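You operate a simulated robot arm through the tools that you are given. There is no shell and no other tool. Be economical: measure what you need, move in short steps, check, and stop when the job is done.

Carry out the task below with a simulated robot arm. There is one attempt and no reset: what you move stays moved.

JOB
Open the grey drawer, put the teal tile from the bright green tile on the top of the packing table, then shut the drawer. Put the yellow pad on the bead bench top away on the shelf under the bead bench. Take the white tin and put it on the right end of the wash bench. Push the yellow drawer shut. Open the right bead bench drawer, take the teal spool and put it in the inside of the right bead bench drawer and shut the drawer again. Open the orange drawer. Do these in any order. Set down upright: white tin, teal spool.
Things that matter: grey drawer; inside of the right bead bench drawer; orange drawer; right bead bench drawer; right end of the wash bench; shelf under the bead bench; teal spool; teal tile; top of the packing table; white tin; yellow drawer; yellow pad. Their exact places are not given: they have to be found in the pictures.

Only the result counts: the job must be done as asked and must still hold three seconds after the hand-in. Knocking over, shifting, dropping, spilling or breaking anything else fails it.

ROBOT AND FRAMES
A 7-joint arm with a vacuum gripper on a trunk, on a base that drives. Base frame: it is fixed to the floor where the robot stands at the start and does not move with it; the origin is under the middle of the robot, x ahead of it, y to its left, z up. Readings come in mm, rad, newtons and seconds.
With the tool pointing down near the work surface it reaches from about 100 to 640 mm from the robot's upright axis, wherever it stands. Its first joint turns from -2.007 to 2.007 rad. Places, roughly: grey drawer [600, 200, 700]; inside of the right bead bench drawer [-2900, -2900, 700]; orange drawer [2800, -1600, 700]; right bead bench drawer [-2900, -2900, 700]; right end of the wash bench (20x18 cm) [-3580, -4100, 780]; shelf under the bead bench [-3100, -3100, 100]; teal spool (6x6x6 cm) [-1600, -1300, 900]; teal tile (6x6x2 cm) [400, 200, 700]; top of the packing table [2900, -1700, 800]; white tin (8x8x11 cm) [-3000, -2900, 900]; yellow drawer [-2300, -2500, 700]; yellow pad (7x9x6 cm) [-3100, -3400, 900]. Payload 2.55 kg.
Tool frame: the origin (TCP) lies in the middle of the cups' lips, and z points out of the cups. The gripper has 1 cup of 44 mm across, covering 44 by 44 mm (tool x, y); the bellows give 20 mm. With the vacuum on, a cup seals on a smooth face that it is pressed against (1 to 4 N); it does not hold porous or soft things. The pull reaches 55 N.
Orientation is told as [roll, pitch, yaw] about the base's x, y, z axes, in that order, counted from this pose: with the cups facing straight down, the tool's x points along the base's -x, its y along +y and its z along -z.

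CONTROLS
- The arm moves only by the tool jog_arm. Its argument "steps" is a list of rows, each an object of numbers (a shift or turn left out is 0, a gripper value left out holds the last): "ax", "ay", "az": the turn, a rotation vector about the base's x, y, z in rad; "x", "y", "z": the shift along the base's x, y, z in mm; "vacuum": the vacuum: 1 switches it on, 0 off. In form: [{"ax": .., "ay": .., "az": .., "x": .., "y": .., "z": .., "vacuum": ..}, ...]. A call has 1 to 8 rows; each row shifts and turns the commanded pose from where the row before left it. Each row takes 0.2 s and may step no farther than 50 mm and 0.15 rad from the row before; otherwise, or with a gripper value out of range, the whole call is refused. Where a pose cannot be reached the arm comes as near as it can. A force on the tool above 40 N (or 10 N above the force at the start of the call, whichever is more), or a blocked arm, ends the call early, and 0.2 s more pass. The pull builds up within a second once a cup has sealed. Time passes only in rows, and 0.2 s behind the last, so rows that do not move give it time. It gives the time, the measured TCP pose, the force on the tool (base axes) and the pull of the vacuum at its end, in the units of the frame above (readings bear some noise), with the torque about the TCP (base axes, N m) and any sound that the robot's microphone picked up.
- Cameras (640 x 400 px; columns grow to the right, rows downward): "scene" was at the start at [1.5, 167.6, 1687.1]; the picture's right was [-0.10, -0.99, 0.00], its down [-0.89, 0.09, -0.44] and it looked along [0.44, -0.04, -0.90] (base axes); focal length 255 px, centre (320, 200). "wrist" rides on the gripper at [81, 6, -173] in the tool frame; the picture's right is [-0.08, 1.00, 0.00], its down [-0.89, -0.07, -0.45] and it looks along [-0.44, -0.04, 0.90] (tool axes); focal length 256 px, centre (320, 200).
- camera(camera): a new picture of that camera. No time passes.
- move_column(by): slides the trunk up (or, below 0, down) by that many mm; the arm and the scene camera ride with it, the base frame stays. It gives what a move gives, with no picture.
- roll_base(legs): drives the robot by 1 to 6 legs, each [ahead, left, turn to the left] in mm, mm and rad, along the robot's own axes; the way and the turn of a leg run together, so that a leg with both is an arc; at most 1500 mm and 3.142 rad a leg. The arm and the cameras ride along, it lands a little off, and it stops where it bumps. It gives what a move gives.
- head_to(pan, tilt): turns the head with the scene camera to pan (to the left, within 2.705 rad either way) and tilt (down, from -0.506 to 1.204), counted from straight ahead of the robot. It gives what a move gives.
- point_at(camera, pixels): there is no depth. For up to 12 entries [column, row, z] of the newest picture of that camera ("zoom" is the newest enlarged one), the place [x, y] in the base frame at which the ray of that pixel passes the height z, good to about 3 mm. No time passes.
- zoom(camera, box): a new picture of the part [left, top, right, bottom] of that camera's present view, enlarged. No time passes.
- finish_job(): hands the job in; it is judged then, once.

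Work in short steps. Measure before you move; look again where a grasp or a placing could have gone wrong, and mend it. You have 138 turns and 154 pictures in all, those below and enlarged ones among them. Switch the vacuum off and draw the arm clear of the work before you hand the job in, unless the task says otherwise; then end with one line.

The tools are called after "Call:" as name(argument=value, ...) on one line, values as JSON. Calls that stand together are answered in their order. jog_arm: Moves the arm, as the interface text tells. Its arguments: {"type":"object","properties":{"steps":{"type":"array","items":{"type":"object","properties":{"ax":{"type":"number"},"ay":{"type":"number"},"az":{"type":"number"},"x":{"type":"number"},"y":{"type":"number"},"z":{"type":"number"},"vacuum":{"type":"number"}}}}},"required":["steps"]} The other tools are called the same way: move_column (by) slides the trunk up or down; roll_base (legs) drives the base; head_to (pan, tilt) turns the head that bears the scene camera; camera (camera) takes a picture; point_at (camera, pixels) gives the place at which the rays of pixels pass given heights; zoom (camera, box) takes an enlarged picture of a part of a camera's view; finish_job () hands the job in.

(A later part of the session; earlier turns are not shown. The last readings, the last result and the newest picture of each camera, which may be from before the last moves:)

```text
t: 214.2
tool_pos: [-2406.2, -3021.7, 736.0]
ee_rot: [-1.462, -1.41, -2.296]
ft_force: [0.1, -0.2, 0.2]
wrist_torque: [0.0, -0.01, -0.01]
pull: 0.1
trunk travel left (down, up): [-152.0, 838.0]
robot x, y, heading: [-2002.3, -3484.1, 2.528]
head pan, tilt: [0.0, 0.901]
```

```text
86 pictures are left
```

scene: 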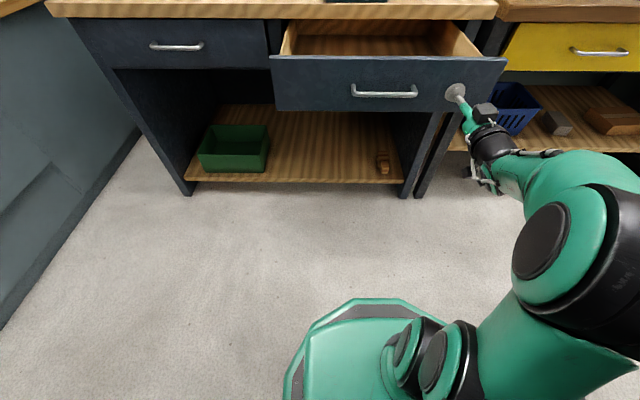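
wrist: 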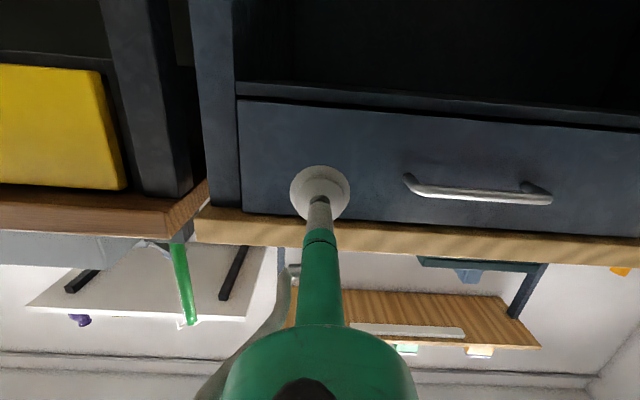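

The drawer is open 249 mm. I back off, raise the trunk and drive to the spool.

Call:
roll_base(legs=[[-40, 0, 0]])

Call:
move_column(by=400)

Call:
roll_base(legs=[[210, -600, 0], [0, -1350, 0]])

Call:
jog_arm(steps=[{"ax": -0.0873, "ay": -0.1207, "z": -20}, {"ax": -0.0873, "ay": -0.1207, "z": -20}, {"ax": -0.0873, "ay": -0.1207, "z": -20}, {"ax": -0.0873, "ay": -0.1207, "z": -20}, {"ax": -0.0873, "ay": -0.1207, "z": -20}, {"ax": -0.0873, "ay": -0.1207, "z": -20}, {"ax": -0.0873, "ay": -0.1207, "z": -20}, {"ax": -0.0873, "ay": -0.1207, "z": -20}])

Call:
camera(camera="scene")

```text
t: 215.1
tool_pos: [-2373.9, -3045.3, 735.9]
ee_rot: [-1.461, -1.411, -2.296]
ft_force: [-1.2, -0.4, 0.1]
wrist_torque: [0.01, -0.01, 0.0]
pull: 0.0
trunk travel left (down, up): [-152.0, 838.0]
robot x, y, heading: [-1968.7, -3507.6, 2.523]
head pan, tilt: [0.0, 0.901]
```

```text
t: 218.9
tool_pos: [-2373.0, -3043.5, 1135.5]
ee_rot: [-1.463, -1.407, -2.298]
ft_force: [-0.3, 0.5, 0.2]
wrist_torque: [-0.03, 0.01, 0.02]
pull: 0.0
trunk travel left (down, up): [-552.0, 438.0]
robot x, y, heading: [-1969.9, -3507.6, 2.523]
head pan, tilt: [0.0, 0.901]
```

```text
t: 228.7
tool_pos: [-1417.4, -1361.6, 1135.7]
ee_rot: [-1.463, -1.411, -2.314]
ft_force: [0.5, -0.4, 0.5]
wrist_torque: [0.0, 0.02, -0.02]
pull: 0.1
trunk travel left (down, up): [-552.0, 438.0]
robot x, y, heading: [-1024.5, -1833.0, 2.507]
head pan, tilt: [0.0, 0.901]
```

```text
t: 230.5
tool_pos: [-1419.2, -1361.6, 974.2]
ee_rot: [-0.07, -0.353, 2.687]
ft_force: [0.5, 0.1, 0.6]
wrist_torque: [-0.03, 0.0, 0.01]
pull: 0.0
trunk travel left (down, up): [-552.0, 438.0]
robot x, y, heading: [-1023.4, -1831.4, 2.511]
head pan, tilt: [0.0, 0.901]
```

```text
85 pictures are left
```

scene: 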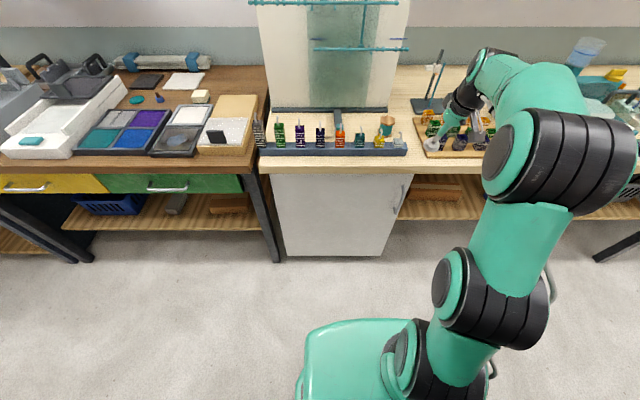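

The spool is at scene (387,125), just in front of the glass panel's right side. I finish the tilt to vertical and measure.

Call:
jog_arm(steps=[{"ax": -0.0729, "ay": -0.0951}, {"ax": -0.0729, "ay": -0.0951}, {"ax": -0.0729, "ay": -0.0951}, {}])

Call:
zoom(camera="scene", box=[320, 80, 480, 180])

Call:
camera(camera="wrist")

Call:
point_at(camera="scene", pixels=[[387, 118, 900], [387, 118, 920], [350, 170, 840], [386, 135, 840]])

```text
t: 231.5
tool_pos: [-1382.2, -1415.5, 866.1]
ee_rot: [-0.026, -0.088, 2.675]
ft_force: [1.0, -0.8, 0.9]
wrist_torque: [0.01, -0.03, 0.0]
pull: 0.1
out of reach, approached as far as the arm can: row 1, 2, 3
trunk travel left (down, up): [-552.0, 438.0]
robot x, y, heading: [-1021.8, -1833.5, 2.513]
head pan, tilt: [0.0, 0.901]
```

```text
4.00 times, centred on (400, 130) of scene
```

zoom: 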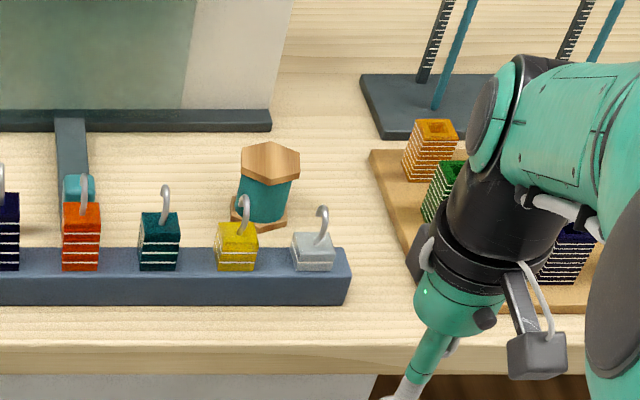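

```text
83 pictures are left
```

wrist: 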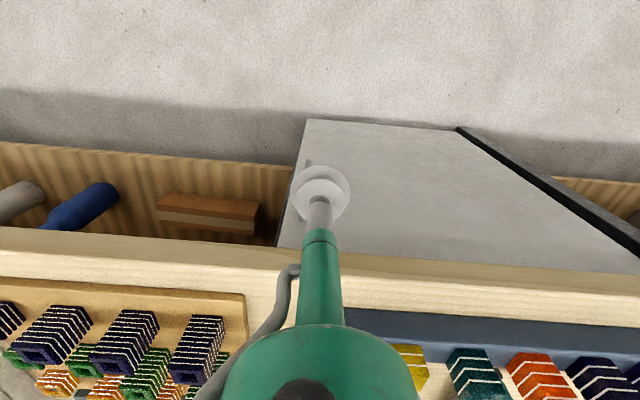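

```text
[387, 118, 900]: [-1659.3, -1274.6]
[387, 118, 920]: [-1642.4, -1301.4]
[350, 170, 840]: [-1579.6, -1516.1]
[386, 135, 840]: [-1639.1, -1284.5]
```

The tool dropped to z 866 in front of the bench edge. I raise the trunk 220 mm, then drive 260 mm forward and 50 mm left to bring it over the spool at about (-1657,-1278).

Call:
move_column(by=220)

Call:
roll_base(legs=[[255, 50, 0]])

Call:
jog_arm(steps=[{"ax": -0.036, "ay": -0.079}, {}])

Call:
camera(camera="wrist")

Call:
camera(camera="scene")

```text
t: 233.8
tool_pos: [-1382.2, -1414.4, 1087.0]
ee_rot: [-0.026, -0.09, 2.675]
ft_force: [-0.3, 0.2, 0.4]
wrist_torque: [-0.01, 0.0, 0.04]
pull: 0.1
trunk travel left (down, up): [-772.0, 218.0]
robot x, y, heading: [-1024.3, -1830.4, 2.509]
head pan, tilt: [0.0, 0.901]
```

```text
t: 235.7
tool_pos: [-1614.2, -1305.0, 1086.6]
ee_rot: [-0.026, -0.091, 2.676]
ft_force: [0.5, -0.4, -0.3]
wrist_torque: [-0.03, 0.0, 0.03]
pull: 0.1
trunk travel left (down, up): [-772.0, 218.0]
robot x, y, heading: [-1250.9, -1726.0, 2.512]
head pan, tilt: [0.0, 0.901]
```

```text
t: 236.3
tool_pos: [-1602.0, -1318.4, 1062.0]
ee_rot: [-0.037, -0.017, 2.678]
ft_force: [0.6, 0.1, 0.2]
wrist_torque: [0.0, 0.0, 0.02]
pull: 0.0
out of reach, approached as far as the arm can: row 1
trunk travel left (down, up): [-772.0, 218.0]
robot x, y, heading: [-1258.0, -1720.3, 2.509]
head pan, tilt: [0.0, 0.901]
```

```text
82 pictures are left
```

wrist: 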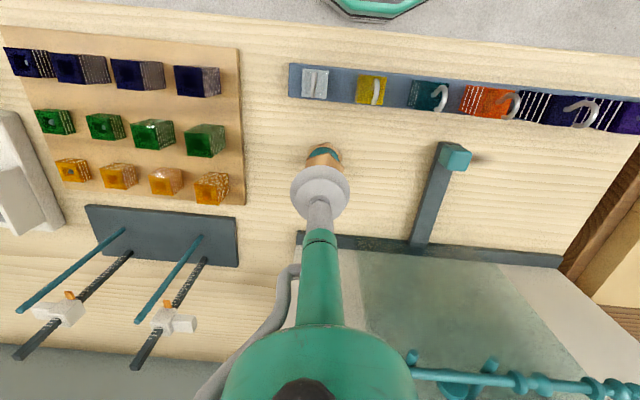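

```text
81 pictures are left
```

scene: 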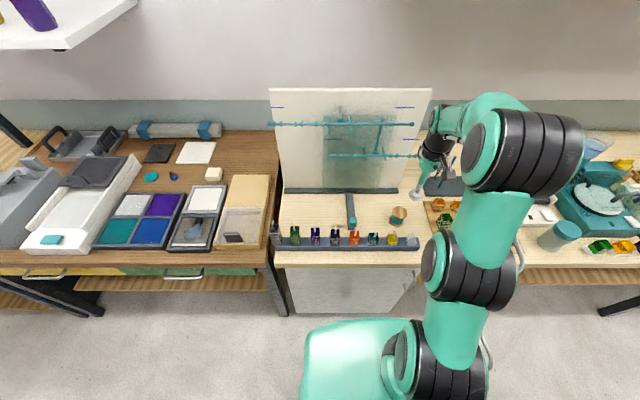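

Spool shows at scene (398,213) and wrist (324,160). I project both.

Call:
point_at(camera="scene", pixels=[[398, 212, 900], [398, 212, 910]])

Call:
point_at(camera="wrist", pixels=[[325, 165, 900], [307, 163, 900], [342, 163, 900], [323, 146, 900]])

Call:
zoom(camera="scene", box=[360, 160, 440, 260])

```text
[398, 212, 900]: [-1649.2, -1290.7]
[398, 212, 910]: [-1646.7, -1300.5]
```

```text
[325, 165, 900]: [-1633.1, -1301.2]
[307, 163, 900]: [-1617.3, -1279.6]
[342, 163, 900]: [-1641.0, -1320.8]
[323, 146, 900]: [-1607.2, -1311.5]
```

```text
4.00 times, centred on (400, 210) of scene
```

zoom: 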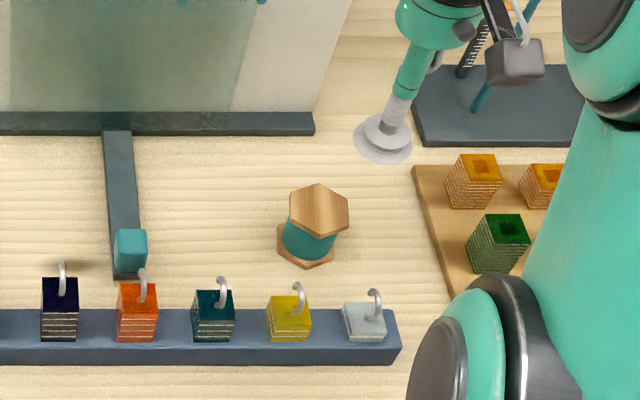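

Spool top centre ≈ (-1651,-1289). I move over and lower to z≈960, then check.

Call:
jog_arm(steps=[{"x": -25, "y": 15}, {"x": -24, "y": 14, "z": -20}, {"z": -40}, {"z": -40}, {"ax": -0.03}, {}])

Call:
camera(camera="wrist")

Call:
zoom(camera="scene", box=[340, 150, 460, 250])

```text
t: 237.7
tool_pos: [-1642.1, -1300.6, 943.5]
ee_rot: [-0.004, 0.008, 2.676]
ft_force: [0.8, -0.1, -0.9]
wrist_torque: [-0.02, -0.01, 0.02]
pull: 0.1
out of reach, approached as far as the arm can: row 1
trunk travel left (down, up): [-772.0, 218.0]
robot x, y, heading: [-1252.4, -1721.2, 2.51]
head pan, tilt: [0.0, 0.901]
```

```text
79 pictures are left
```

wrist: 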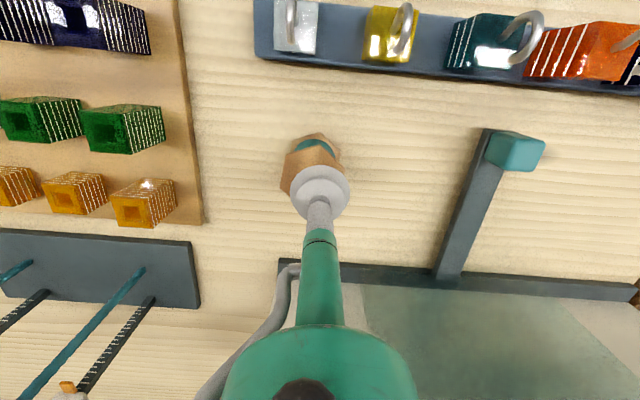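

```text
4.00 times, centred on (400, 200) of scene
```

zoom: 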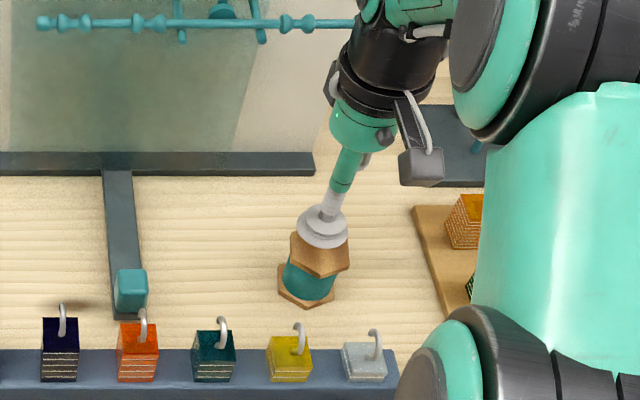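

Hexagonal lid spans wrist (282–343, 145–~197). I project its visible corners at z 900.

Call:
point_at(camera="wrist", pixels=[[288, 153, 900], [335, 150, 900], [343, 168, 900], [281, 190, 900], [312, 172, 900]])

Call:
zoom(camera="wrist", box=[260, 115, 380, 225])

```text
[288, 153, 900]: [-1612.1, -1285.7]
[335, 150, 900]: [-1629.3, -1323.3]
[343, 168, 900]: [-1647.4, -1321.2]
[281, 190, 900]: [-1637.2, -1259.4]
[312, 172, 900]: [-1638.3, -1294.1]
```

```text
3.64 times, centred on (320, 170) of wrist
```

zoom: 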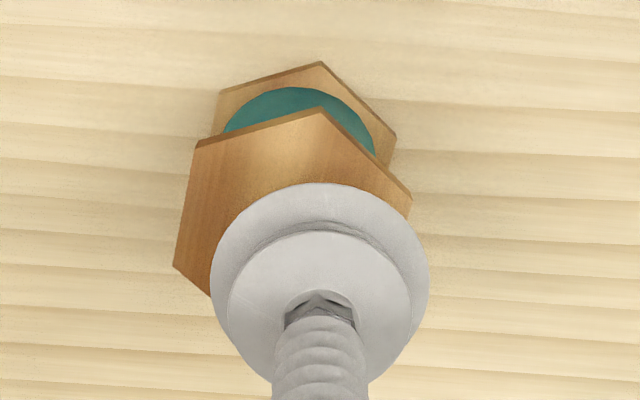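

From the hexagon's vertices the lid centre is at wrist (312,179); I project that point.

Call:
point_at(camera="wrist", pixels=[[312.3, 178.8, 900], [312.3, 178.8, 910], [312.3, 178.8, 890]])

```text
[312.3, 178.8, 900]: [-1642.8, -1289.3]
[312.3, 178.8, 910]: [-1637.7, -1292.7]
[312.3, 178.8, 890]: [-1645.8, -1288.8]
```

The lid centre is at (-1642,-1290). I shift 9 mm and descend with the vacuum on.

Call:
jog_arm(steps=[{"y": 9, "vacuum": 1}, {"z": -15}, {"z": -8}, {"z": -6}, {"z": -5}, {"z": -4}, {"z": -4}, {}])

```text
t: 239.5
tool_pos: [-1641.1, -1288.2, 907.8]
ee_rot: [-0.007, 0.0, 2.677]
ft_force: [2.8, -2.4, 26.7]
wrist_torque: [-0.35, 0.0, 0.0]
pull: 55.0
trunk travel left (down, up): [-772.0, 218.0]
robot x, y, heading: [-1257.1, -1723.4, 2.51]
head pan, tilt: [0.0, 0.901]
```

Sealed with 55 N. I lift with the trunk and back away from the bench.

Call:
move_column(by=170)

Call:
roll_base(legs=[[-270, 0, 0]])

Call:
camera(camera="wrist")

```text
t: 241.4
tool_pos: [-1641.3, -1288.7, 1073.5]
ee_rot: [-0.003, 0.01, 2.676]
ft_force: [0.3, -0.3, -0.2]
wrist_torque: [0.0, 0.01, 0.02]
pull: 55.1
trunk travel left (down, up): [-942.0, 48.0]
robot x, y, heading: [-1255.0, -1719.1, 2.504]
head pan, tilt: [0.0, 0.901]
```

```text
t: 243.3
tool_pos: [-1425.8, -1445.5, 1073.2]
ee_rot: [-0.002, 0.01, 2.673]
ft_force: [0.5, 0.3, -0.5]
wrist_torque: [0.01, -0.02, -0.01]
pull: 55.1
trunk travel left (down, up): [-942.0, 48.0]
robot x, y, heading: [-1041.1, -1878.9, 2.506]
head pan, tilt: [0.0, 0.901]
```

```text
76 pictures are left
```

wrist: 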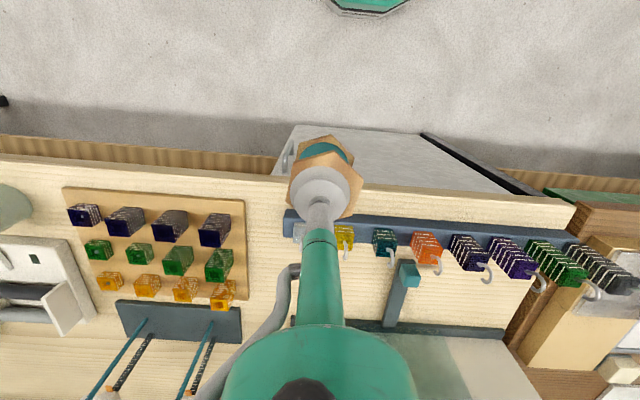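

The spool is held. I strafe left along the aisle to the open bead drawer.

Call:
roll_base(legs=[[0, 1400, 0], [0, 600, 0.008]])

Call:
camera(camera="wrist")

Call:
camera(camera="scene")

```text
t: 253.2
tool_pos: [-2577.4, -3114.9, 1073.0]
ee_rot: [-0.004, 0.007, 2.753]
ft_force: [0.0, 0.4, -1.1]
wrist_torque: [0.0, 0.01, 0.0]
pull: 54.5
trunk travel left (down, up): [-942.0, 48.0]
robot x, y, heading: [-2162.3, -3518.1, 2.589]
head pan, tilt: [0.0, 0.901]
```

```text
75 pictures are left
```

wrist: 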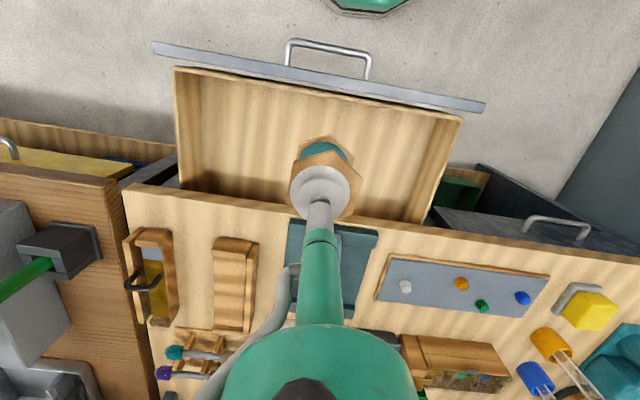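

```text
74 pictures are left
```

scene: 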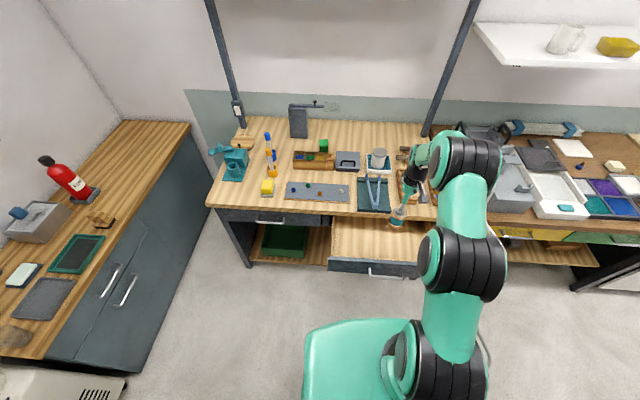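

The spool hangs over the open drawer. I correct the heading, move 40 mm in, and lower it into the drawer.

Call:
roll_base(legs=[[38, 0, -0.073]])

Call:
move_column(by=-220)

Call:
camera(camera="wrist")

```text
t: 254.0
tool_pos: [-2575.5, -3066.6, 1075.1]
ee_rot: [-0.005, 0.009, 2.678]
ft_force: [0.5, 0.2, -1.0]
wrist_torque: [0.02, 0.0, 0.0]
pull: 55.0
trunk travel left (down, up): [-942.0, 48.0]
robot x, y, heading: [-2191.0, -3492.6, 2.513]
head pan, tilt: [0.0, 0.901]
```

```text
t: 256.4
tool_pos: [-2577.1, -3065.1, 852.7]
ee_rot: [-0.004, 0.01, 2.678]
ft_force: [-0.1, 0.4, -0.5]
wrist_torque: [-0.01, -0.01, 0.01]
pull: 54.4
trunk travel left (down, up): [-722.0, 268.0]
robot x, y, heading: [-2188.5, -3495.7, 2.513]
head pan, tilt: [0.0, 0.901]
```

```text
73 pictures are left
```

wrist: 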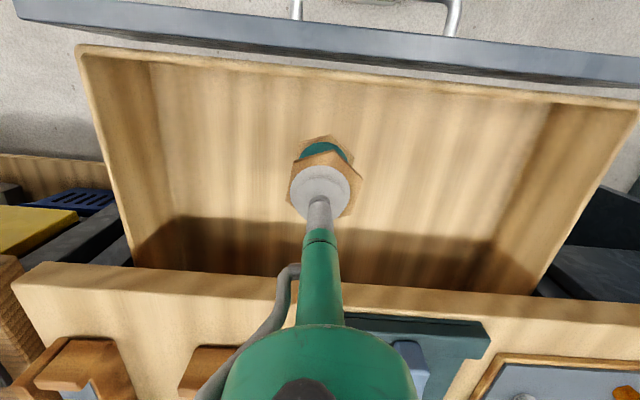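

Well centred in the drawer. I lower in small steps until contact.

Call:
jog_arm(steps=[{"z": -40}, {"z": -30}, {"z": -12}, {"z": -8}, {"z": -6}, {"z": -6}, {"z": -6}, {"z": -6}])

```text
t: 258.2
tool_pos: [-2579.6, -3063.0, 747.7]
ee_rot: [-0.007, -0.005, 2.678]
ft_force: [-3.3, -4.8, 38.6]
wrist_torque: [-0.46, -0.06, -0.04]
pull: 54.8
trunk travel left (down, up): [-722.0, 268.0]
robot x, y, heading: [-2193.0, -3497.4, 2.516]
head pan, tilt: [0.0, 0.901]
```

Contact on the drawer floor. I ease off, release, and lift.

Call:
jog_arm(steps=[{"z": 6}, {"vacuum": 0}, {}, {}, {}, {"z": 15}, {"z": 40}, {"z": 40}])

Call:
move_column(by=200)

Call:
camera(camera="wrist")

```text
t: 260.0
tool_pos: [-2576.4, -3067.5, 840.5]
ee_rot: [-0.003, 0.01, 2.678]
ft_force: [0.3, 0.0, 0.9]
wrist_torque: [0.01, 0.0, -0.01]
pull: 0.1
trunk travel left (down, up): [-722.0, 268.0]
robot x, y, heading: [-2189.0, -3499.7, 2.51]
head pan, tilt: [0.0, 0.901]
```

```text
t: 262.1
tool_pos: [-2577.3, -3067.7, 1040.7]
ee_rot: [-0.003, 0.009, 2.678]
ft_force: [-0.6, -0.4, 0.1]
wrist_torque: [0.02, -0.03, -0.05]
pull: 0.1
trunk travel left (down, up): [-922.0, 68.0]
robot x, y, heading: [-2190.1, -3492.4, 2.512]
head pan, tilt: [0.0, 0.901]
```

```text
72 pictures are left
```

wrist: 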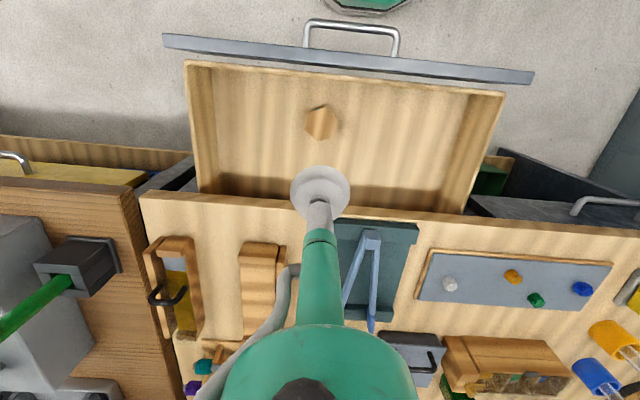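

The spool stands in the drawer. To shut it I back off 200 mm, drop the trunk and turn the tool horizontal again.

Call:
roll_base(legs=[[-200, 0, 0]])

Call:
move_column(by=-400)

Call:
jog_arm(steps=[{"x": 24, "y": -17, "z": 40}, {"x": 24, "y": -17, "z": 40, "ax": 0.0873, "ay": 0.1207}, {"z": 45, "ax": 0.0873, "ay": 0.1207}, {"z": 45, "ax": 0.0873, "ay": 0.1207}, {"z": 45, "ax": 0.0873, "ay": 0.1207}, {"z": 45, "ax": 0.0873, "ay": 0.1207}, {"z": 45, "ax": 0.0873, "ay": 0.1207}, {"z": 45, "ax": 0.0873, "ay": 0.1207}])

Call:
jog_arm(steps=[{"z": 50, "ax": 0.0873, "ay": 0.1207}, {"z": 45, "ax": 0.0873, "ay": 0.1207}, {"z": 30, "ax": 0.0873, "ay": 0.1207}, {"z": 20, "ax": 0.04, "ay": 0.055}, {}])

```text
t: 263.7
tool_pos: [-2419.2, -3184.4, 1041.7]
ee_rot: [-0.003, 0.007, 2.682]
ft_force: [-0.9, 0.1, -0.1]
wrist_torque: [0.0, 0.04, -0.01]
pull: 0.0
trunk travel left (down, up): [-922.0, 68.0]
robot x, y, heading: [-2029.7, -3616.5, 2.518]
head pan, tilt: [0.0, 0.901]
```

```text
t: 267.6
tool_pos: [-2418.0, -3185.3, 640.5]
ee_rot: [-0.003, 0.008, 2.682]
ft_force: [0.7, -0.5, 0.4]
wrist_torque: [0.01, 0.03, 0.01]
pull: 0.1
trunk travel left (down, up): [-522.0, 468.0]
robot x, y, heading: [-2028.1, -3613.5, 2.517]
head pan, tilt: [0.0, 0.901]
```

```text
t: 269.4
tool_pos: [-2368.9, -3221.1, 991.3]
ee_rot: [-0.279, -1.013, 2.834]
ft_force: [-0.5, -0.9, -0.5]
wrist_torque: [0.0, 0.02, 0.01]
pull: 0.1
trunk travel left (down, up): [-522.0, 468.0]
robot x, y, heading: [-2025.8, -3613.9, 2.513]
head pan, tilt: [0.0, 0.901]
```

```text
t: 270.6
tool_pos: [-2368.7, -3219.0, 1137.7]
ee_rot: [-1.452, -1.402, -2.32]
ft_force: [-0.1, 0.2, 0.2]
wrist_torque: [0.0, 0.0, -0.02]
pull: 0.1
trunk travel left (down, up): [-522.0, 468.0]
robot x, y, heading: [-2036.1, -3613.3, 2.521]
head pan, tilt: [0.0, 0.901]
```

Horizontal again. The cup is level with the handle, so I shift 115 mm right, lower to z≈738 and push the drawer shut.

Call:
roll_base(legs=[[0, -115, 0]])

Call:
move_column(by=-400)

Call:
camera(camera="scene")

```text
t: 271.8
tool_pos: [-2302.5, -3126.9, 1136.5]
ee_rot: [-1.443, -1.404, -2.326]
ft_force: [-0.1, 1.0, 0.3]
wrist_torque: [0.01, -0.01, 0.06]
pull: 0.1
trunk travel left (down, up): [-522.0, 468.0]
robot x, y, heading: [-1964.9, -3522.2, 2.521]
head pan, tilt: [0.0, 0.901]
```

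```text
t: 275.6
tool_pos: [-2308.6, -3118.6, 695.6]
ee_rot: [-0.889, -1.417, -2.874]
ft_force: [1.0, -0.4, 0.6]
wrist_torque: [-0.01, -0.05, -0.01]
pull: 0.0
trunk travel left (down, up): [-122.0, 868.0]
robot x, y, heading: [-1965.4, -3524.9, 2.513]
head pan, tilt: [0.0, 0.901]
```

```text
71 pictures are left
```

scene: 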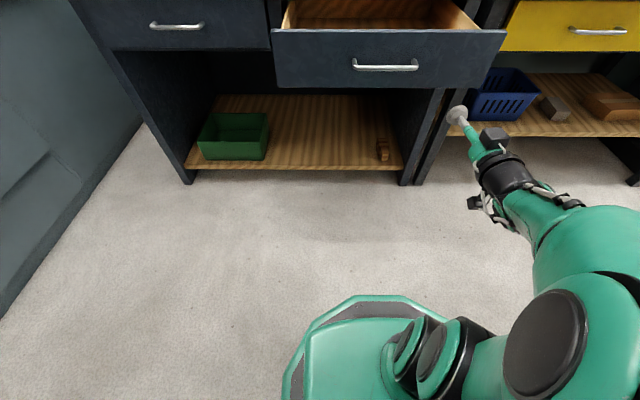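

The cup is a bit low (z 696); I raise it to 735 and push forward in stages.

Call:
jog_arm(steps=[{"z": 40}, {}])

Call:
roll_base(legs=[[120, 0, 0], [60, 0, 0], [60, 0, 0], [60, 0, 0], [30, 0, 0]])

Call:
camera(camera="scene")

```text
t: 276.4
tool_pos: [-2312.5, -3108.5, 703.3]
ee_rot: [-0.517, -1.4, 3.039]
ft_force: [0.2, -0.4, -0.1]
wrist_torque: [0.0, -0.01, 0.01]
pull: 0.2
trunk travel left (down, up): [-122.0, 868.0]
robot x, y, heading: [-1965.0, -3522.6, 2.52]
head pan, tilt: [0.0, 0.901]
stopped in row 2: the arm was blocked; the commanded pose is now the measured one
```

```text
t: 279.8
tool_pos: [-2581.2, -2915.5, 706.0]
ee_rot: [-0.537, -1.4, 3.063]
ft_force: [0.1, -1.1, -0.4]
wrist_torque: [0.02, 0.0, 0.0]
pull: 0.1
trunk travel left (down, up): [-122.0, 868.0]
robot x, y, heading: [-2233.0, -3331.5, 2.515]
head pan, tilt: [0.0, 0.901]
```

```text
70 pictures are left
```

scene: 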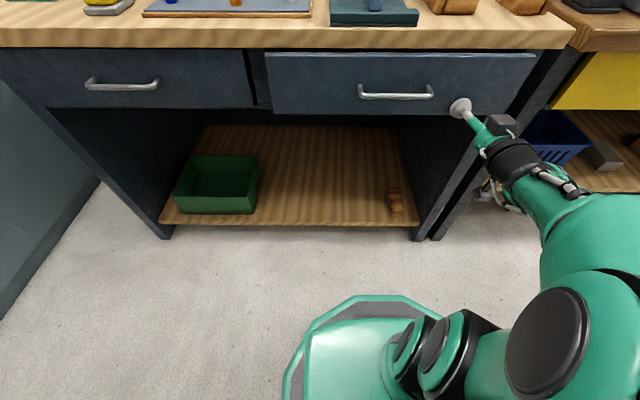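

Nearly closed. I drive the last stretch gently.

Call:
roll_base(legs=[[35, 0, 0], [15, 0, 0]])

Call:
jog_arm(steps=[{"x": -4, "y": 3}, {"x": -4, "y": 3}, {"x": -4, "y": 3}, {}])

Call:
camera(camera="wrist")

```text
t: 281.0
tool_pos: [-2621.3, -2885.8, 705.5]
ee_rot: [-0.528, -1.399, 3.052]
ft_force: [3.5, -2.6, -1.6]
wrist_torque: [0.03, 0.1, 0.02]
pull: 0.0
trunk travel left (down, up): [-122.0, 868.0]
robot x, y, heading: [-2273.3, -3296.4, 2.516]
head pan, tilt: [0.0, 0.901]
```

```text
t: 282.0
tool_pos: [-2629.1, -2880.4, 708.4]
ee_rot: [-0.545, -1.404, 3.067]
ft_force: [24.1, -19.8, -5.5]
wrist_torque: [0.5, 0.12, 0.0]
pull: 0.0
trunk travel left (down, up): [-122.0, 868.0]
robot x, y, heading: [-2271.8, -3301.0, 2.513]
head pan, tilt: [0.0, 0.901]
```

```text
69 pictures are left
```

wrist: 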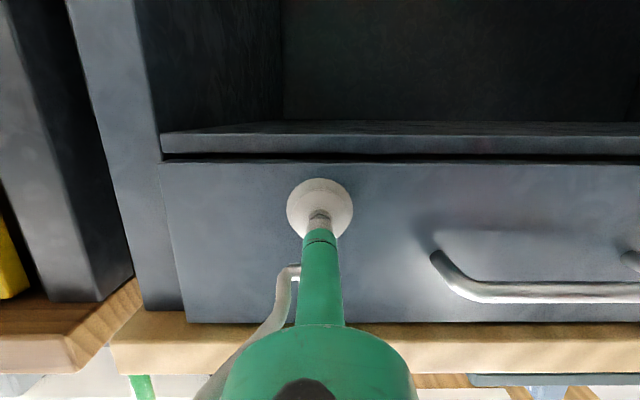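

Firm contact (31 N), so the bead drawer is shut. From a fresh scene view I measure the shelf and legs under the bead bench.

Call:
roll_base(legs=[[-150, 0, 0]])

Call:
camera(camera="scene")

Call:
move_column(by=350)

Call:
head_to(pan=0.15, tilt=0.8)

Call:
camera(camera="scene")

```text
t: 283.4
tool_pos: [-2510.6, -2965.9, 708.2]
ee_rot: [-0.543, -1.405, 3.068]
ft_force: [0.0, 0.5, -0.3]
wrist_torque: [-0.02, -0.01, -0.01]
pull: 0.1
trunk travel left (down, up): [-122.0, 868.0]
robot x, y, heading: [-2147.5, -3386.9, 2.522]
head pan, tilt: [0.0, 0.901]
```

```text
68 pictures are left
```

scene: 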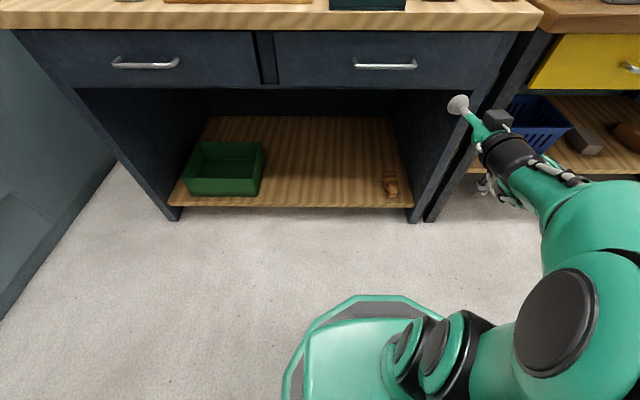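

```text
t: 286.8
tool_pos: [-2509.1, -2967.5, 1058.4]
ee_rot: [-0.543, -1.406, 3.068]
ft_force: [0.0, -0.3, 0.0]
wrist_torque: [0.01, -0.04, 0.0]
pull: 0.0
trunk travel left (down, up): [-472.0, 518.0]
robot x, y, heading: [-2151.6, -3385.4, 2.524]
head pan, tilt: [0.0, 0.901]
```

```text
t: 287.5
tool_pos: [-2509.4, -2967.5, 1059.3]
ee_rot: [-0.544, -1.408, 3.068]
ft_force: [0.8, -0.8, -0.2]
wrist_torque: [-0.01, 0.02, 0.01]
pull: 0.0
trunk travel left (down, up): [-472.0, 518.0]
robot x, y, heading: [-2144.7, -3384.5, 2.521]
head pan, tilt: [0.15, 0.799]
```

```text
67 pictures are left
```

scene: 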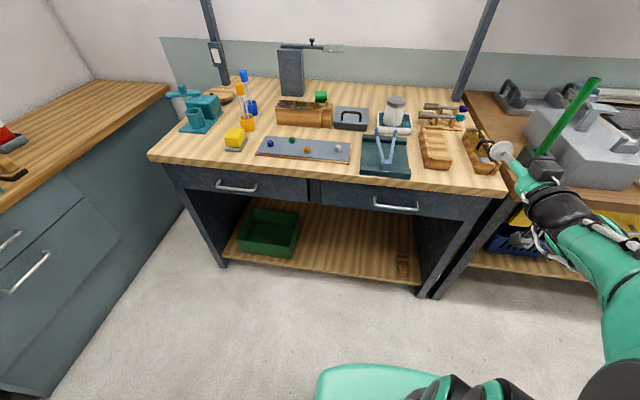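

Shelf comes out at z≈115 with its front edge near e≈-428. Next I measure tin, pad and bench corners from this view.

Call:
point_at(camera="scene", pixels=[[396, 101, 950], [396, 101, 960], [395, 134, 850], [234, 133, 910], [234, 150, 850], [149, 157, 840], [507, 192, 840], [300, 240, 130], [370, 250, 130], [320, 268, 130]])

Call:
zoom(camera="scene", box=[340, 80, 460, 180])

Call:
zoom(camera="scene", box=[180, 80, 300, 180])

```text
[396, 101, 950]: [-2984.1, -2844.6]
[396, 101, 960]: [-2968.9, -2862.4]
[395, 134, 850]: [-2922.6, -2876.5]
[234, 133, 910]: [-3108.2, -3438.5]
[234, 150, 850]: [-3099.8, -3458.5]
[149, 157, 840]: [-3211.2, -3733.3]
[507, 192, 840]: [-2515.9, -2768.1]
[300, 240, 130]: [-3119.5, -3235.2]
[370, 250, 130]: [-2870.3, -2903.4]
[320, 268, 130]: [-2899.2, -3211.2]
```

```text
4.00 times, centred on (400, 130) of scene
```

zoom: 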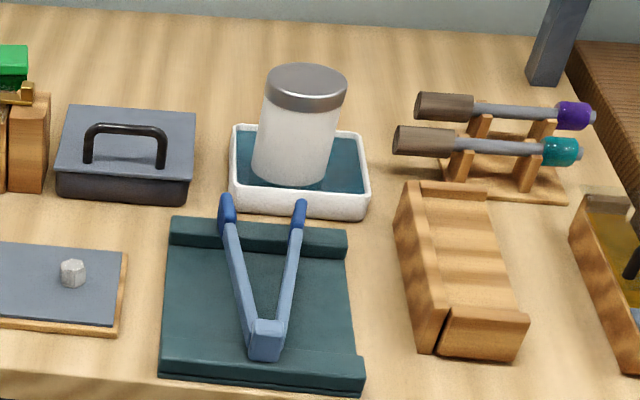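

```text
4.00 times, centred on (240, 130) of scene
```

zoom: 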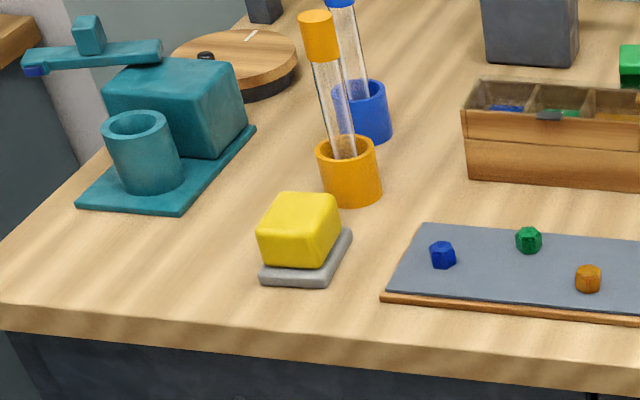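

Tin centre ≈ e -728, n -4056, pad ≈ e -502, n -4606, top z≈912. I raise the trunk and turn the tool down.

Call:
move_column(by=350)

Call:
jog_arm(steps=[{"ax": -0.0835, "ay": -0.1161, "z": -30}, {"ax": -0.0835, "ay": -0.1161, "z": -30}, {"ax": -0.0835, "ay": -0.1161, "z": -30}, {"ax": -0.0835, "ay": -0.1161, "z": -30}, {"ax": -0.0835, "ay": -0.1161, "z": -30}, {"ax": -0.0835, "ay": -0.1161, "z": -30}, {"ax": -0.0835, "ay": -0.1161, "z": -30}, {"ax": -0.0835, "ay": -0.1161, "z": -30}])

Call:
jog_arm(steps=[{"ax": -0.0835, "ay": -0.1161, "z": -30}, {"ax": -0.0835, "ay": -0.1161, "z": -20}, {"z": -10}, {}])

```text
t: 290.9
tool_pos: [-2509.6, -2967.5, 1409.4]
ee_rot: [-0.543, -1.408, 3.068]
ft_force: [-1.1, -0.4, 0.4]
wrist_torque: [-0.02, -0.02, 0.04]
pull: 0.0
trunk travel left (down, up): [-822.0, 168.0]
robot x, y, heading: [-2153.6, -3387.9, 2.519]
head pan, tilt: [0.15, 0.799]
```

```text
t: 292.7
tool_pos: [-2508.9, -2965.1, 1166.1]
ee_rot: [-0.024, -0.281, 2.607]
ft_force: [0.3, -0.3, 0.3]
wrist_torque: [-0.01, -0.03, -0.03]
pull: 0.0
trunk travel left (down, up): [-822.0, 168.0]
robot x, y, heading: [-2149.7, -3388.4, 2.522]
head pan, tilt: [0.15, 0.799]
```

```text
t: 293.7
tool_pos: [-2500.5, -2977.3, 1091.3]
ee_rot: [-0.001, -0.001, 2.605]
ft_force: [0.3, -0.9, -0.5]
wrist_torque: [-0.02, -0.02, -0.01]
pull: 0.0
out of reach, approached as far as the arm can: row 2
trunk travel left (down, up): [-822.0, 168.0]
robot x, y, heading: [-2149.6, -3392.9, 2.517]
head pan, tilt: [0.15, 0.799]
```

The tool is vertical. I shift it to the robot's centre line, then drive left to the pad and look.

Call:
jog_arm(steps=[{"x": -25.8, "y": -35.6}, {"x": -25.8, "y": -35.6}, {"x": -25.8, "y": -35.6}, {}])

Call:
roll_base(legs=[[0, 592, 0], [160, 0, 0]])

Call:
camera(camera="wrist")

Call:
camera(camera="scene")

```text
t: 294.7
tool_pos: [-2578.1, -3083.9, 1094.7]
ee_rot: [0.002, -0.002, 2.605]
ft_force: [-0.7, 0.5, -0.5]
wrist_torque: [-0.03, 0.02, -0.03]
pull: 0.0
trunk travel left (down, up): [-822.0, 168.0]
robot x, y, heading: [-2151.8, -3387.5, 2.519]
head pan, tilt: [0.15, 0.799]
```

```text
t: 299.1
tool_pos: [-3060.9, -3474.8, 1094.8]
ee_rot: [0.001, -0.001, 2.604]
ft_force: [-0.2, 0.6, 0.2]
wrist_torque: [-0.02, -0.04, -0.04]
pull: 0.1
trunk travel left (down, up): [-822.0, 168.0]
robot x, y, heading: [-2631.4, -3778.1, 2.515]
head pan, tilt: [0.15, 0.799]
```

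```text
64 pictures are left
```

wrist: 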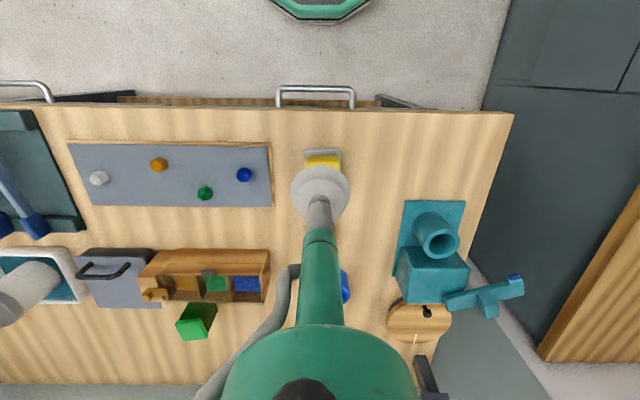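

```text
63 pictures are left
```

scene: 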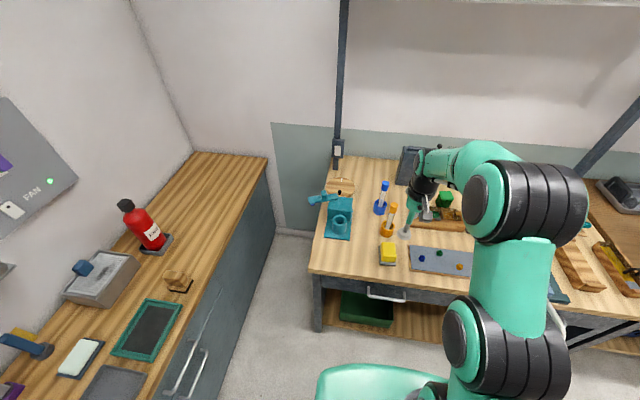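

Pad is at scene (388,249) and wrist (322,160). I project it, and also the wash bench's right end.

Call:
point_at(camera="scene", pixels=[[388, 249, 912], [388, 249, 900], [225, 175, 840], [268, 158, 840], [194, 153, 840], [150, 400, 840]])

Call:
point_at(camera="wrist", pixels=[[306, 160, 912], [340, 160, 912], [322, 153, 912], [322, 170, 912]])

Call:
zoom(camera="scene", box=[350, 180, 450, 280])

```text
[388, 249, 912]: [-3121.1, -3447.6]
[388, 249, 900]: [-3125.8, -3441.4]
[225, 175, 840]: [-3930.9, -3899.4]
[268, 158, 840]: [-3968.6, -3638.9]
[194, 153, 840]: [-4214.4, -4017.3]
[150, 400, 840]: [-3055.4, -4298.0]
```

```text
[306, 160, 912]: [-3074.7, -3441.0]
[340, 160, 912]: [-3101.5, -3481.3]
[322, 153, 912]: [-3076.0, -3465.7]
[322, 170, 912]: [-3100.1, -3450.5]
```

```text
4.00 times, centred on (400, 230) of scene
```

zoom: 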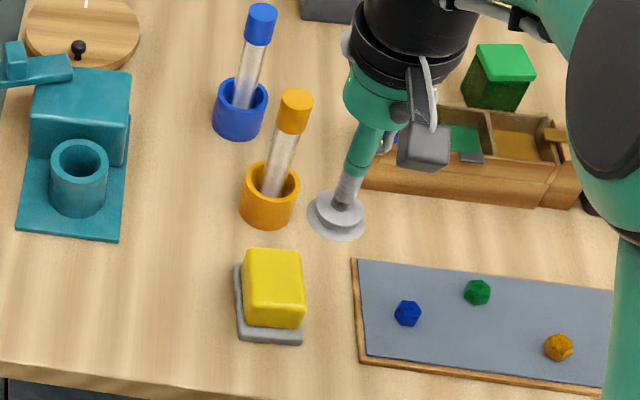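

Pad centre ≈ (-3111,-3443). I move over it, lower to z≈985 and check again.

Call:
jog_arm(steps=[{"x": -25, "y": 16}, {"x": -25, "y": 16}, {"z": -40}, {"z": -40}, {"z": -30}, {}])

Call:
zoom(camera="wrist", box=[240, 110, 400, 230])

Call:
zoom(camera="scene", box=[350, 180, 450, 280])

```text
t: 300.5
tool_pos: [-3093.8, -3456.7, 961.9]
ee_rot: [0.0, -0.001, 2.604]
ft_force: [-0.1, -0.3, 0.7]
wrist_torque: [-0.02, -0.02, -0.01]
pull: 0.0
out of reach, approached as far as the arm can: row 1, 2
trunk travel left (down, up): [-822.0, 168.0]
robot x, y, heading: [-2631.0, -3780.0, 2.517]
head pan, tilt: [0.15, 0.799]
```

```text
3.33 times, centred on (320, 170) of wrist
```

zoom: 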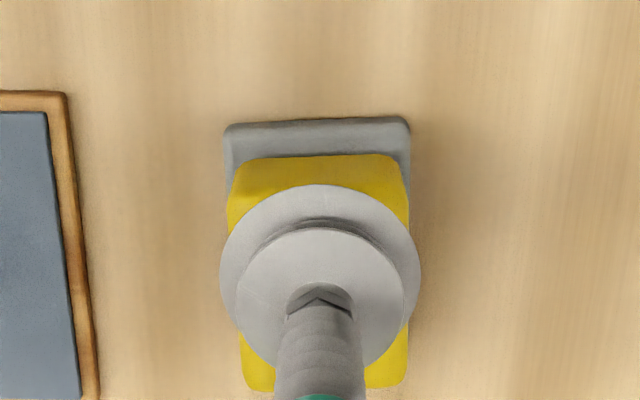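

```text
4.00 times, centred on (400, 230) of scene
```

zoom: 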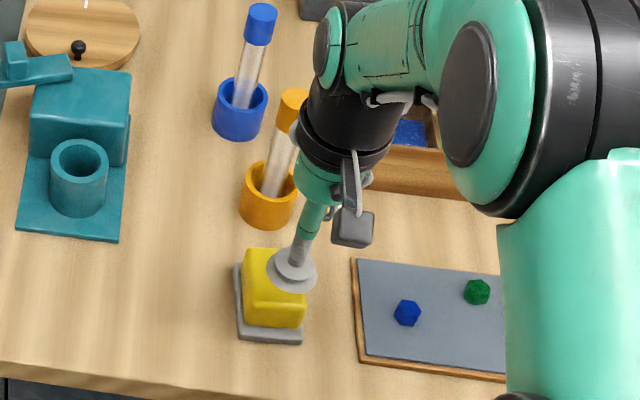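

Pad top face spans the cup's surroundings; its centre is near wrist (319.5,198). I project that and then descend.

Call:
camera(camera="wrist")

Call:
point_at(camera="wrist", pixels=[[319.5, 197.6, 912], [292, 195, 912], [347, 195, 912], [320, 165, 912], [320, 227, 912]])

```text
59 pictures are left
```

wrist: 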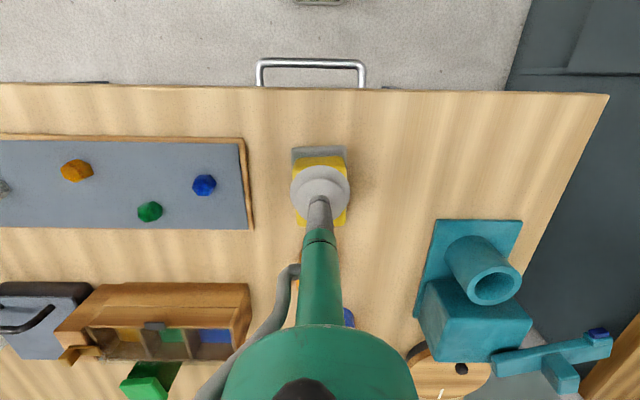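

```text
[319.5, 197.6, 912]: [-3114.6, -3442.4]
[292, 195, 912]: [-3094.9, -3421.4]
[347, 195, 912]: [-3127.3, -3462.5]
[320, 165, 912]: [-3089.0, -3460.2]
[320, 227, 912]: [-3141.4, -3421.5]
```

Target (-3113,-3442), which agrees with the earlier estimate. I shift 24 mm and descend with vacuum on.

Call:
jog_arm(steps=[{"x": -19, "y": 14, "vacuum": 1}, {"z": -20}, {"z": -10}, {"z": -8}, {"z": -6}, {"z": -6}, {"z": -6}, {}])

```text
t: 302.3
tool_pos: [-3110.8, -3440.9, 906.2]
ee_rot: [0.002, -0.002, 2.604]
ft_force: [0.0, 0.3, 0.0]
wrist_torque: [0.02, -0.02, -0.03]
pull: 54.9
trunk travel left (down, up): [-822.0, 168.0]
robot x, y, heading: [-2632.1, -3779.0, 2.52]
head pan, tilt: [0.15, 0.799]
```

Sealed. I lift with the trunk and back out from the bench.

Call:
move_column(by=165)

Call:
roll_base(legs=[[-260, 0, 0]])

Call:
camera(camera="wrist")

Call:
camera(camera="scene")

```text
t: 304.2
tool_pos: [-3111.7, -3440.9, 1071.3]
ee_rot: [-0.001, -0.003, 2.604]
ft_force: [0.1, 0.5, -0.2]
wrist_torque: [0.01, 0.02, 0.01]
pull: 55.0
trunk travel left (down, up): [-987.0, 3.0]
robot x, y, heading: [-2633.9, -3777.1, 2.519]
head pan, tilt: [0.15, 0.799]
```

```text
t: 306.1
tool_pos: [-2900.2, -3592.5, 1071.0]
ee_rot: [-0.001, -0.003, 2.601]
ft_force: [-0.3, 0.3, 0.3]
wrist_torque: [0.02, 0.0, 0.0]
pull: 55.6
trunk travel left (down, up): [-987.0, 3.0]
robot x, y, heading: [-2417.5, -3927.4, 2.52]
head pan, tilt: [0.15, 0.799]
```

```text
58 pictures are left
```

wrist: 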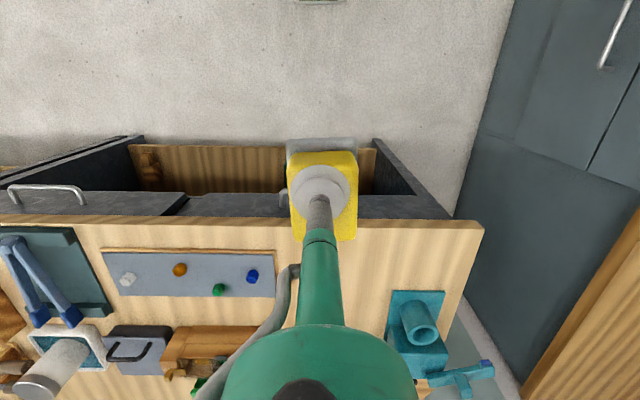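

```text
57 pictures are left
```

scene: 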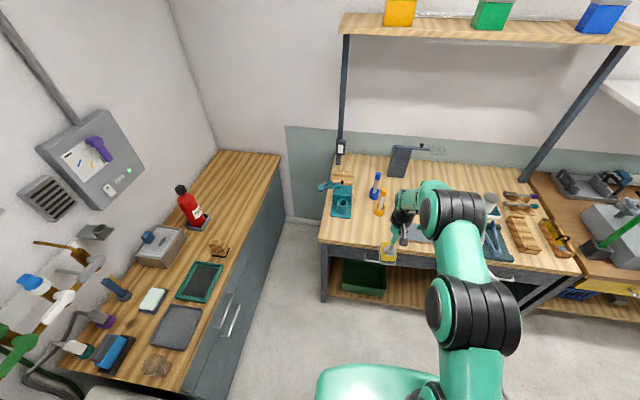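

The pad (with its grey backing) is held. I move right to the free part of the shelf (n≈-4120), staying in front of the bench, and lower the trunk.

Call:
roll_base(legs=[[0, -485, 0]])

Call:
move_column(by=-400)

Call:
move_column(by=-390)

Call:
camera(camera="scene")

Call:
camera(camera="wrist")

```text
t: 308.9
tool_pos: [-2616.1, -3200.4, 1071.5]
ee_rot: [0.0, -0.003, 2.601]
ft_force: [-0.1, 0.1, -1.2]
wrist_torque: [0.01, -0.02, -0.03]
pull: 55.4
trunk travel left (down, up): [-987.0, 3.0]
robot x, y, heading: [-2136.0, -3537.0, 2.511]
head pan, tilt: [0.15, 0.799]
```

```text
t: 312.8
tool_pos: [-2616.0, -3198.1, 672.1]
ee_rot: [0.0, -0.002, 2.601]
ft_force: [-0.9, 0.0, -1.2]
wrist_torque: [0.04, 0.02, 0.02]
pull: 55.1
trunk travel left (down, up): [-587.0, 403.0]
robot x, y, heading: [-2137.2, -3535.6, 2.515]
head pan, tilt: [0.15, 0.799]
```

```text
t: 316.5
tool_pos: [-2614.7, -3199.7, 281.6]
ee_rot: [0.0, -0.002, 2.6]
ft_force: [-0.2, -0.2, -0.1]
wrist_torque: [0.01, 0.0, 0.02]
pull: 55.1
trunk travel left (down, up): [-197.0, 793.0]
robot x, y, heading: [-2135.8, -3542.0, 2.515]
head pan, tilt: [0.15, 0.799]
```

```text
56 pictures are left
```

scene: 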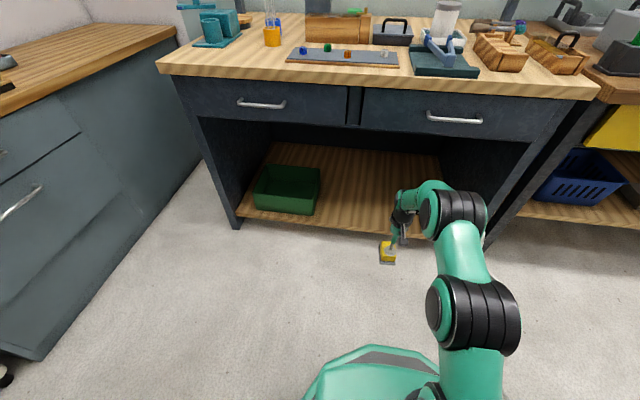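

```text
55 pictures are left
```

wrist: 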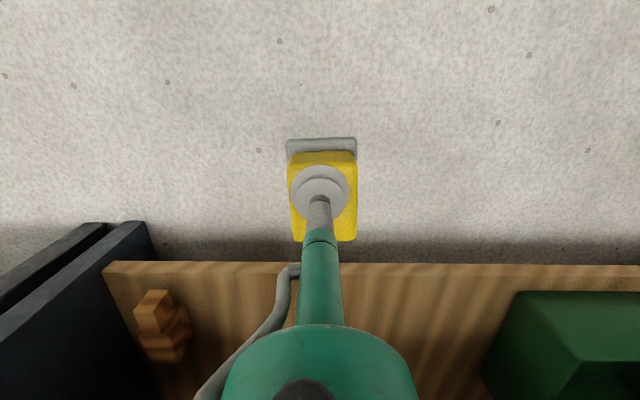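

The shelf edge ray gives shelf top ≈134 mm. I lower 55 mm more so the forearm stays under the drawers, then drive in slowly.

Call:
move_column(by=-55)

Call:
roll_base(legs=[[150, 0, 0]])

Call:
camera(camera="scene")

Call:
camera(camera="wrist")

```text
t: 317.5
tool_pos: [-2616.0, -3198.2, 225.9]
ee_rot: [0.0, -0.001, 2.601]
ft_force: [0.2, -0.2, -0.4]
wrist_torque: [-0.01, -0.01, 0.0]
pull: 55.4
trunk travel left (down, up): [-142.0, 848.0]
robot x, y, heading: [-2137.0, -3537.1, 2.513]
head pan, tilt: [0.15, 0.799]
```

```text
t: 318.9
tool_pos: [-2735.2, -3112.0, 226.7]
ee_rot: [-0.001, -0.003, 2.6]
ft_force: [-0.6, 0.2, -0.3]
wrist_torque: [-0.01, -0.04, 0.0]
pull: 54.9
trunk travel left (down, up): [-142.0, 848.0]
robot x, y, heading: [-2254.7, -3450.9, 2.511]
head pan, tilt: [0.15, 0.799]
```

```text
54 pictures are left
```

scene: 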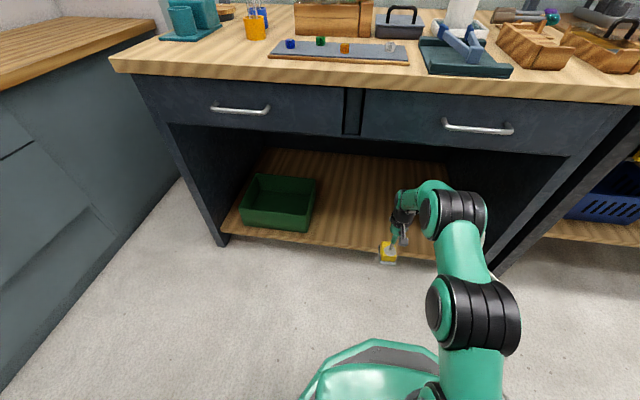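

```text
53 pictures are left
```

wrist: 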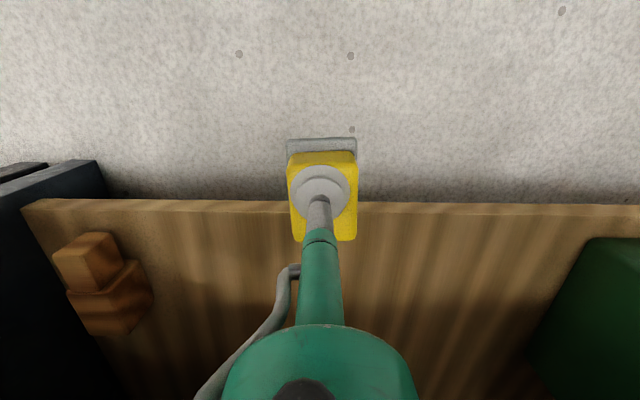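

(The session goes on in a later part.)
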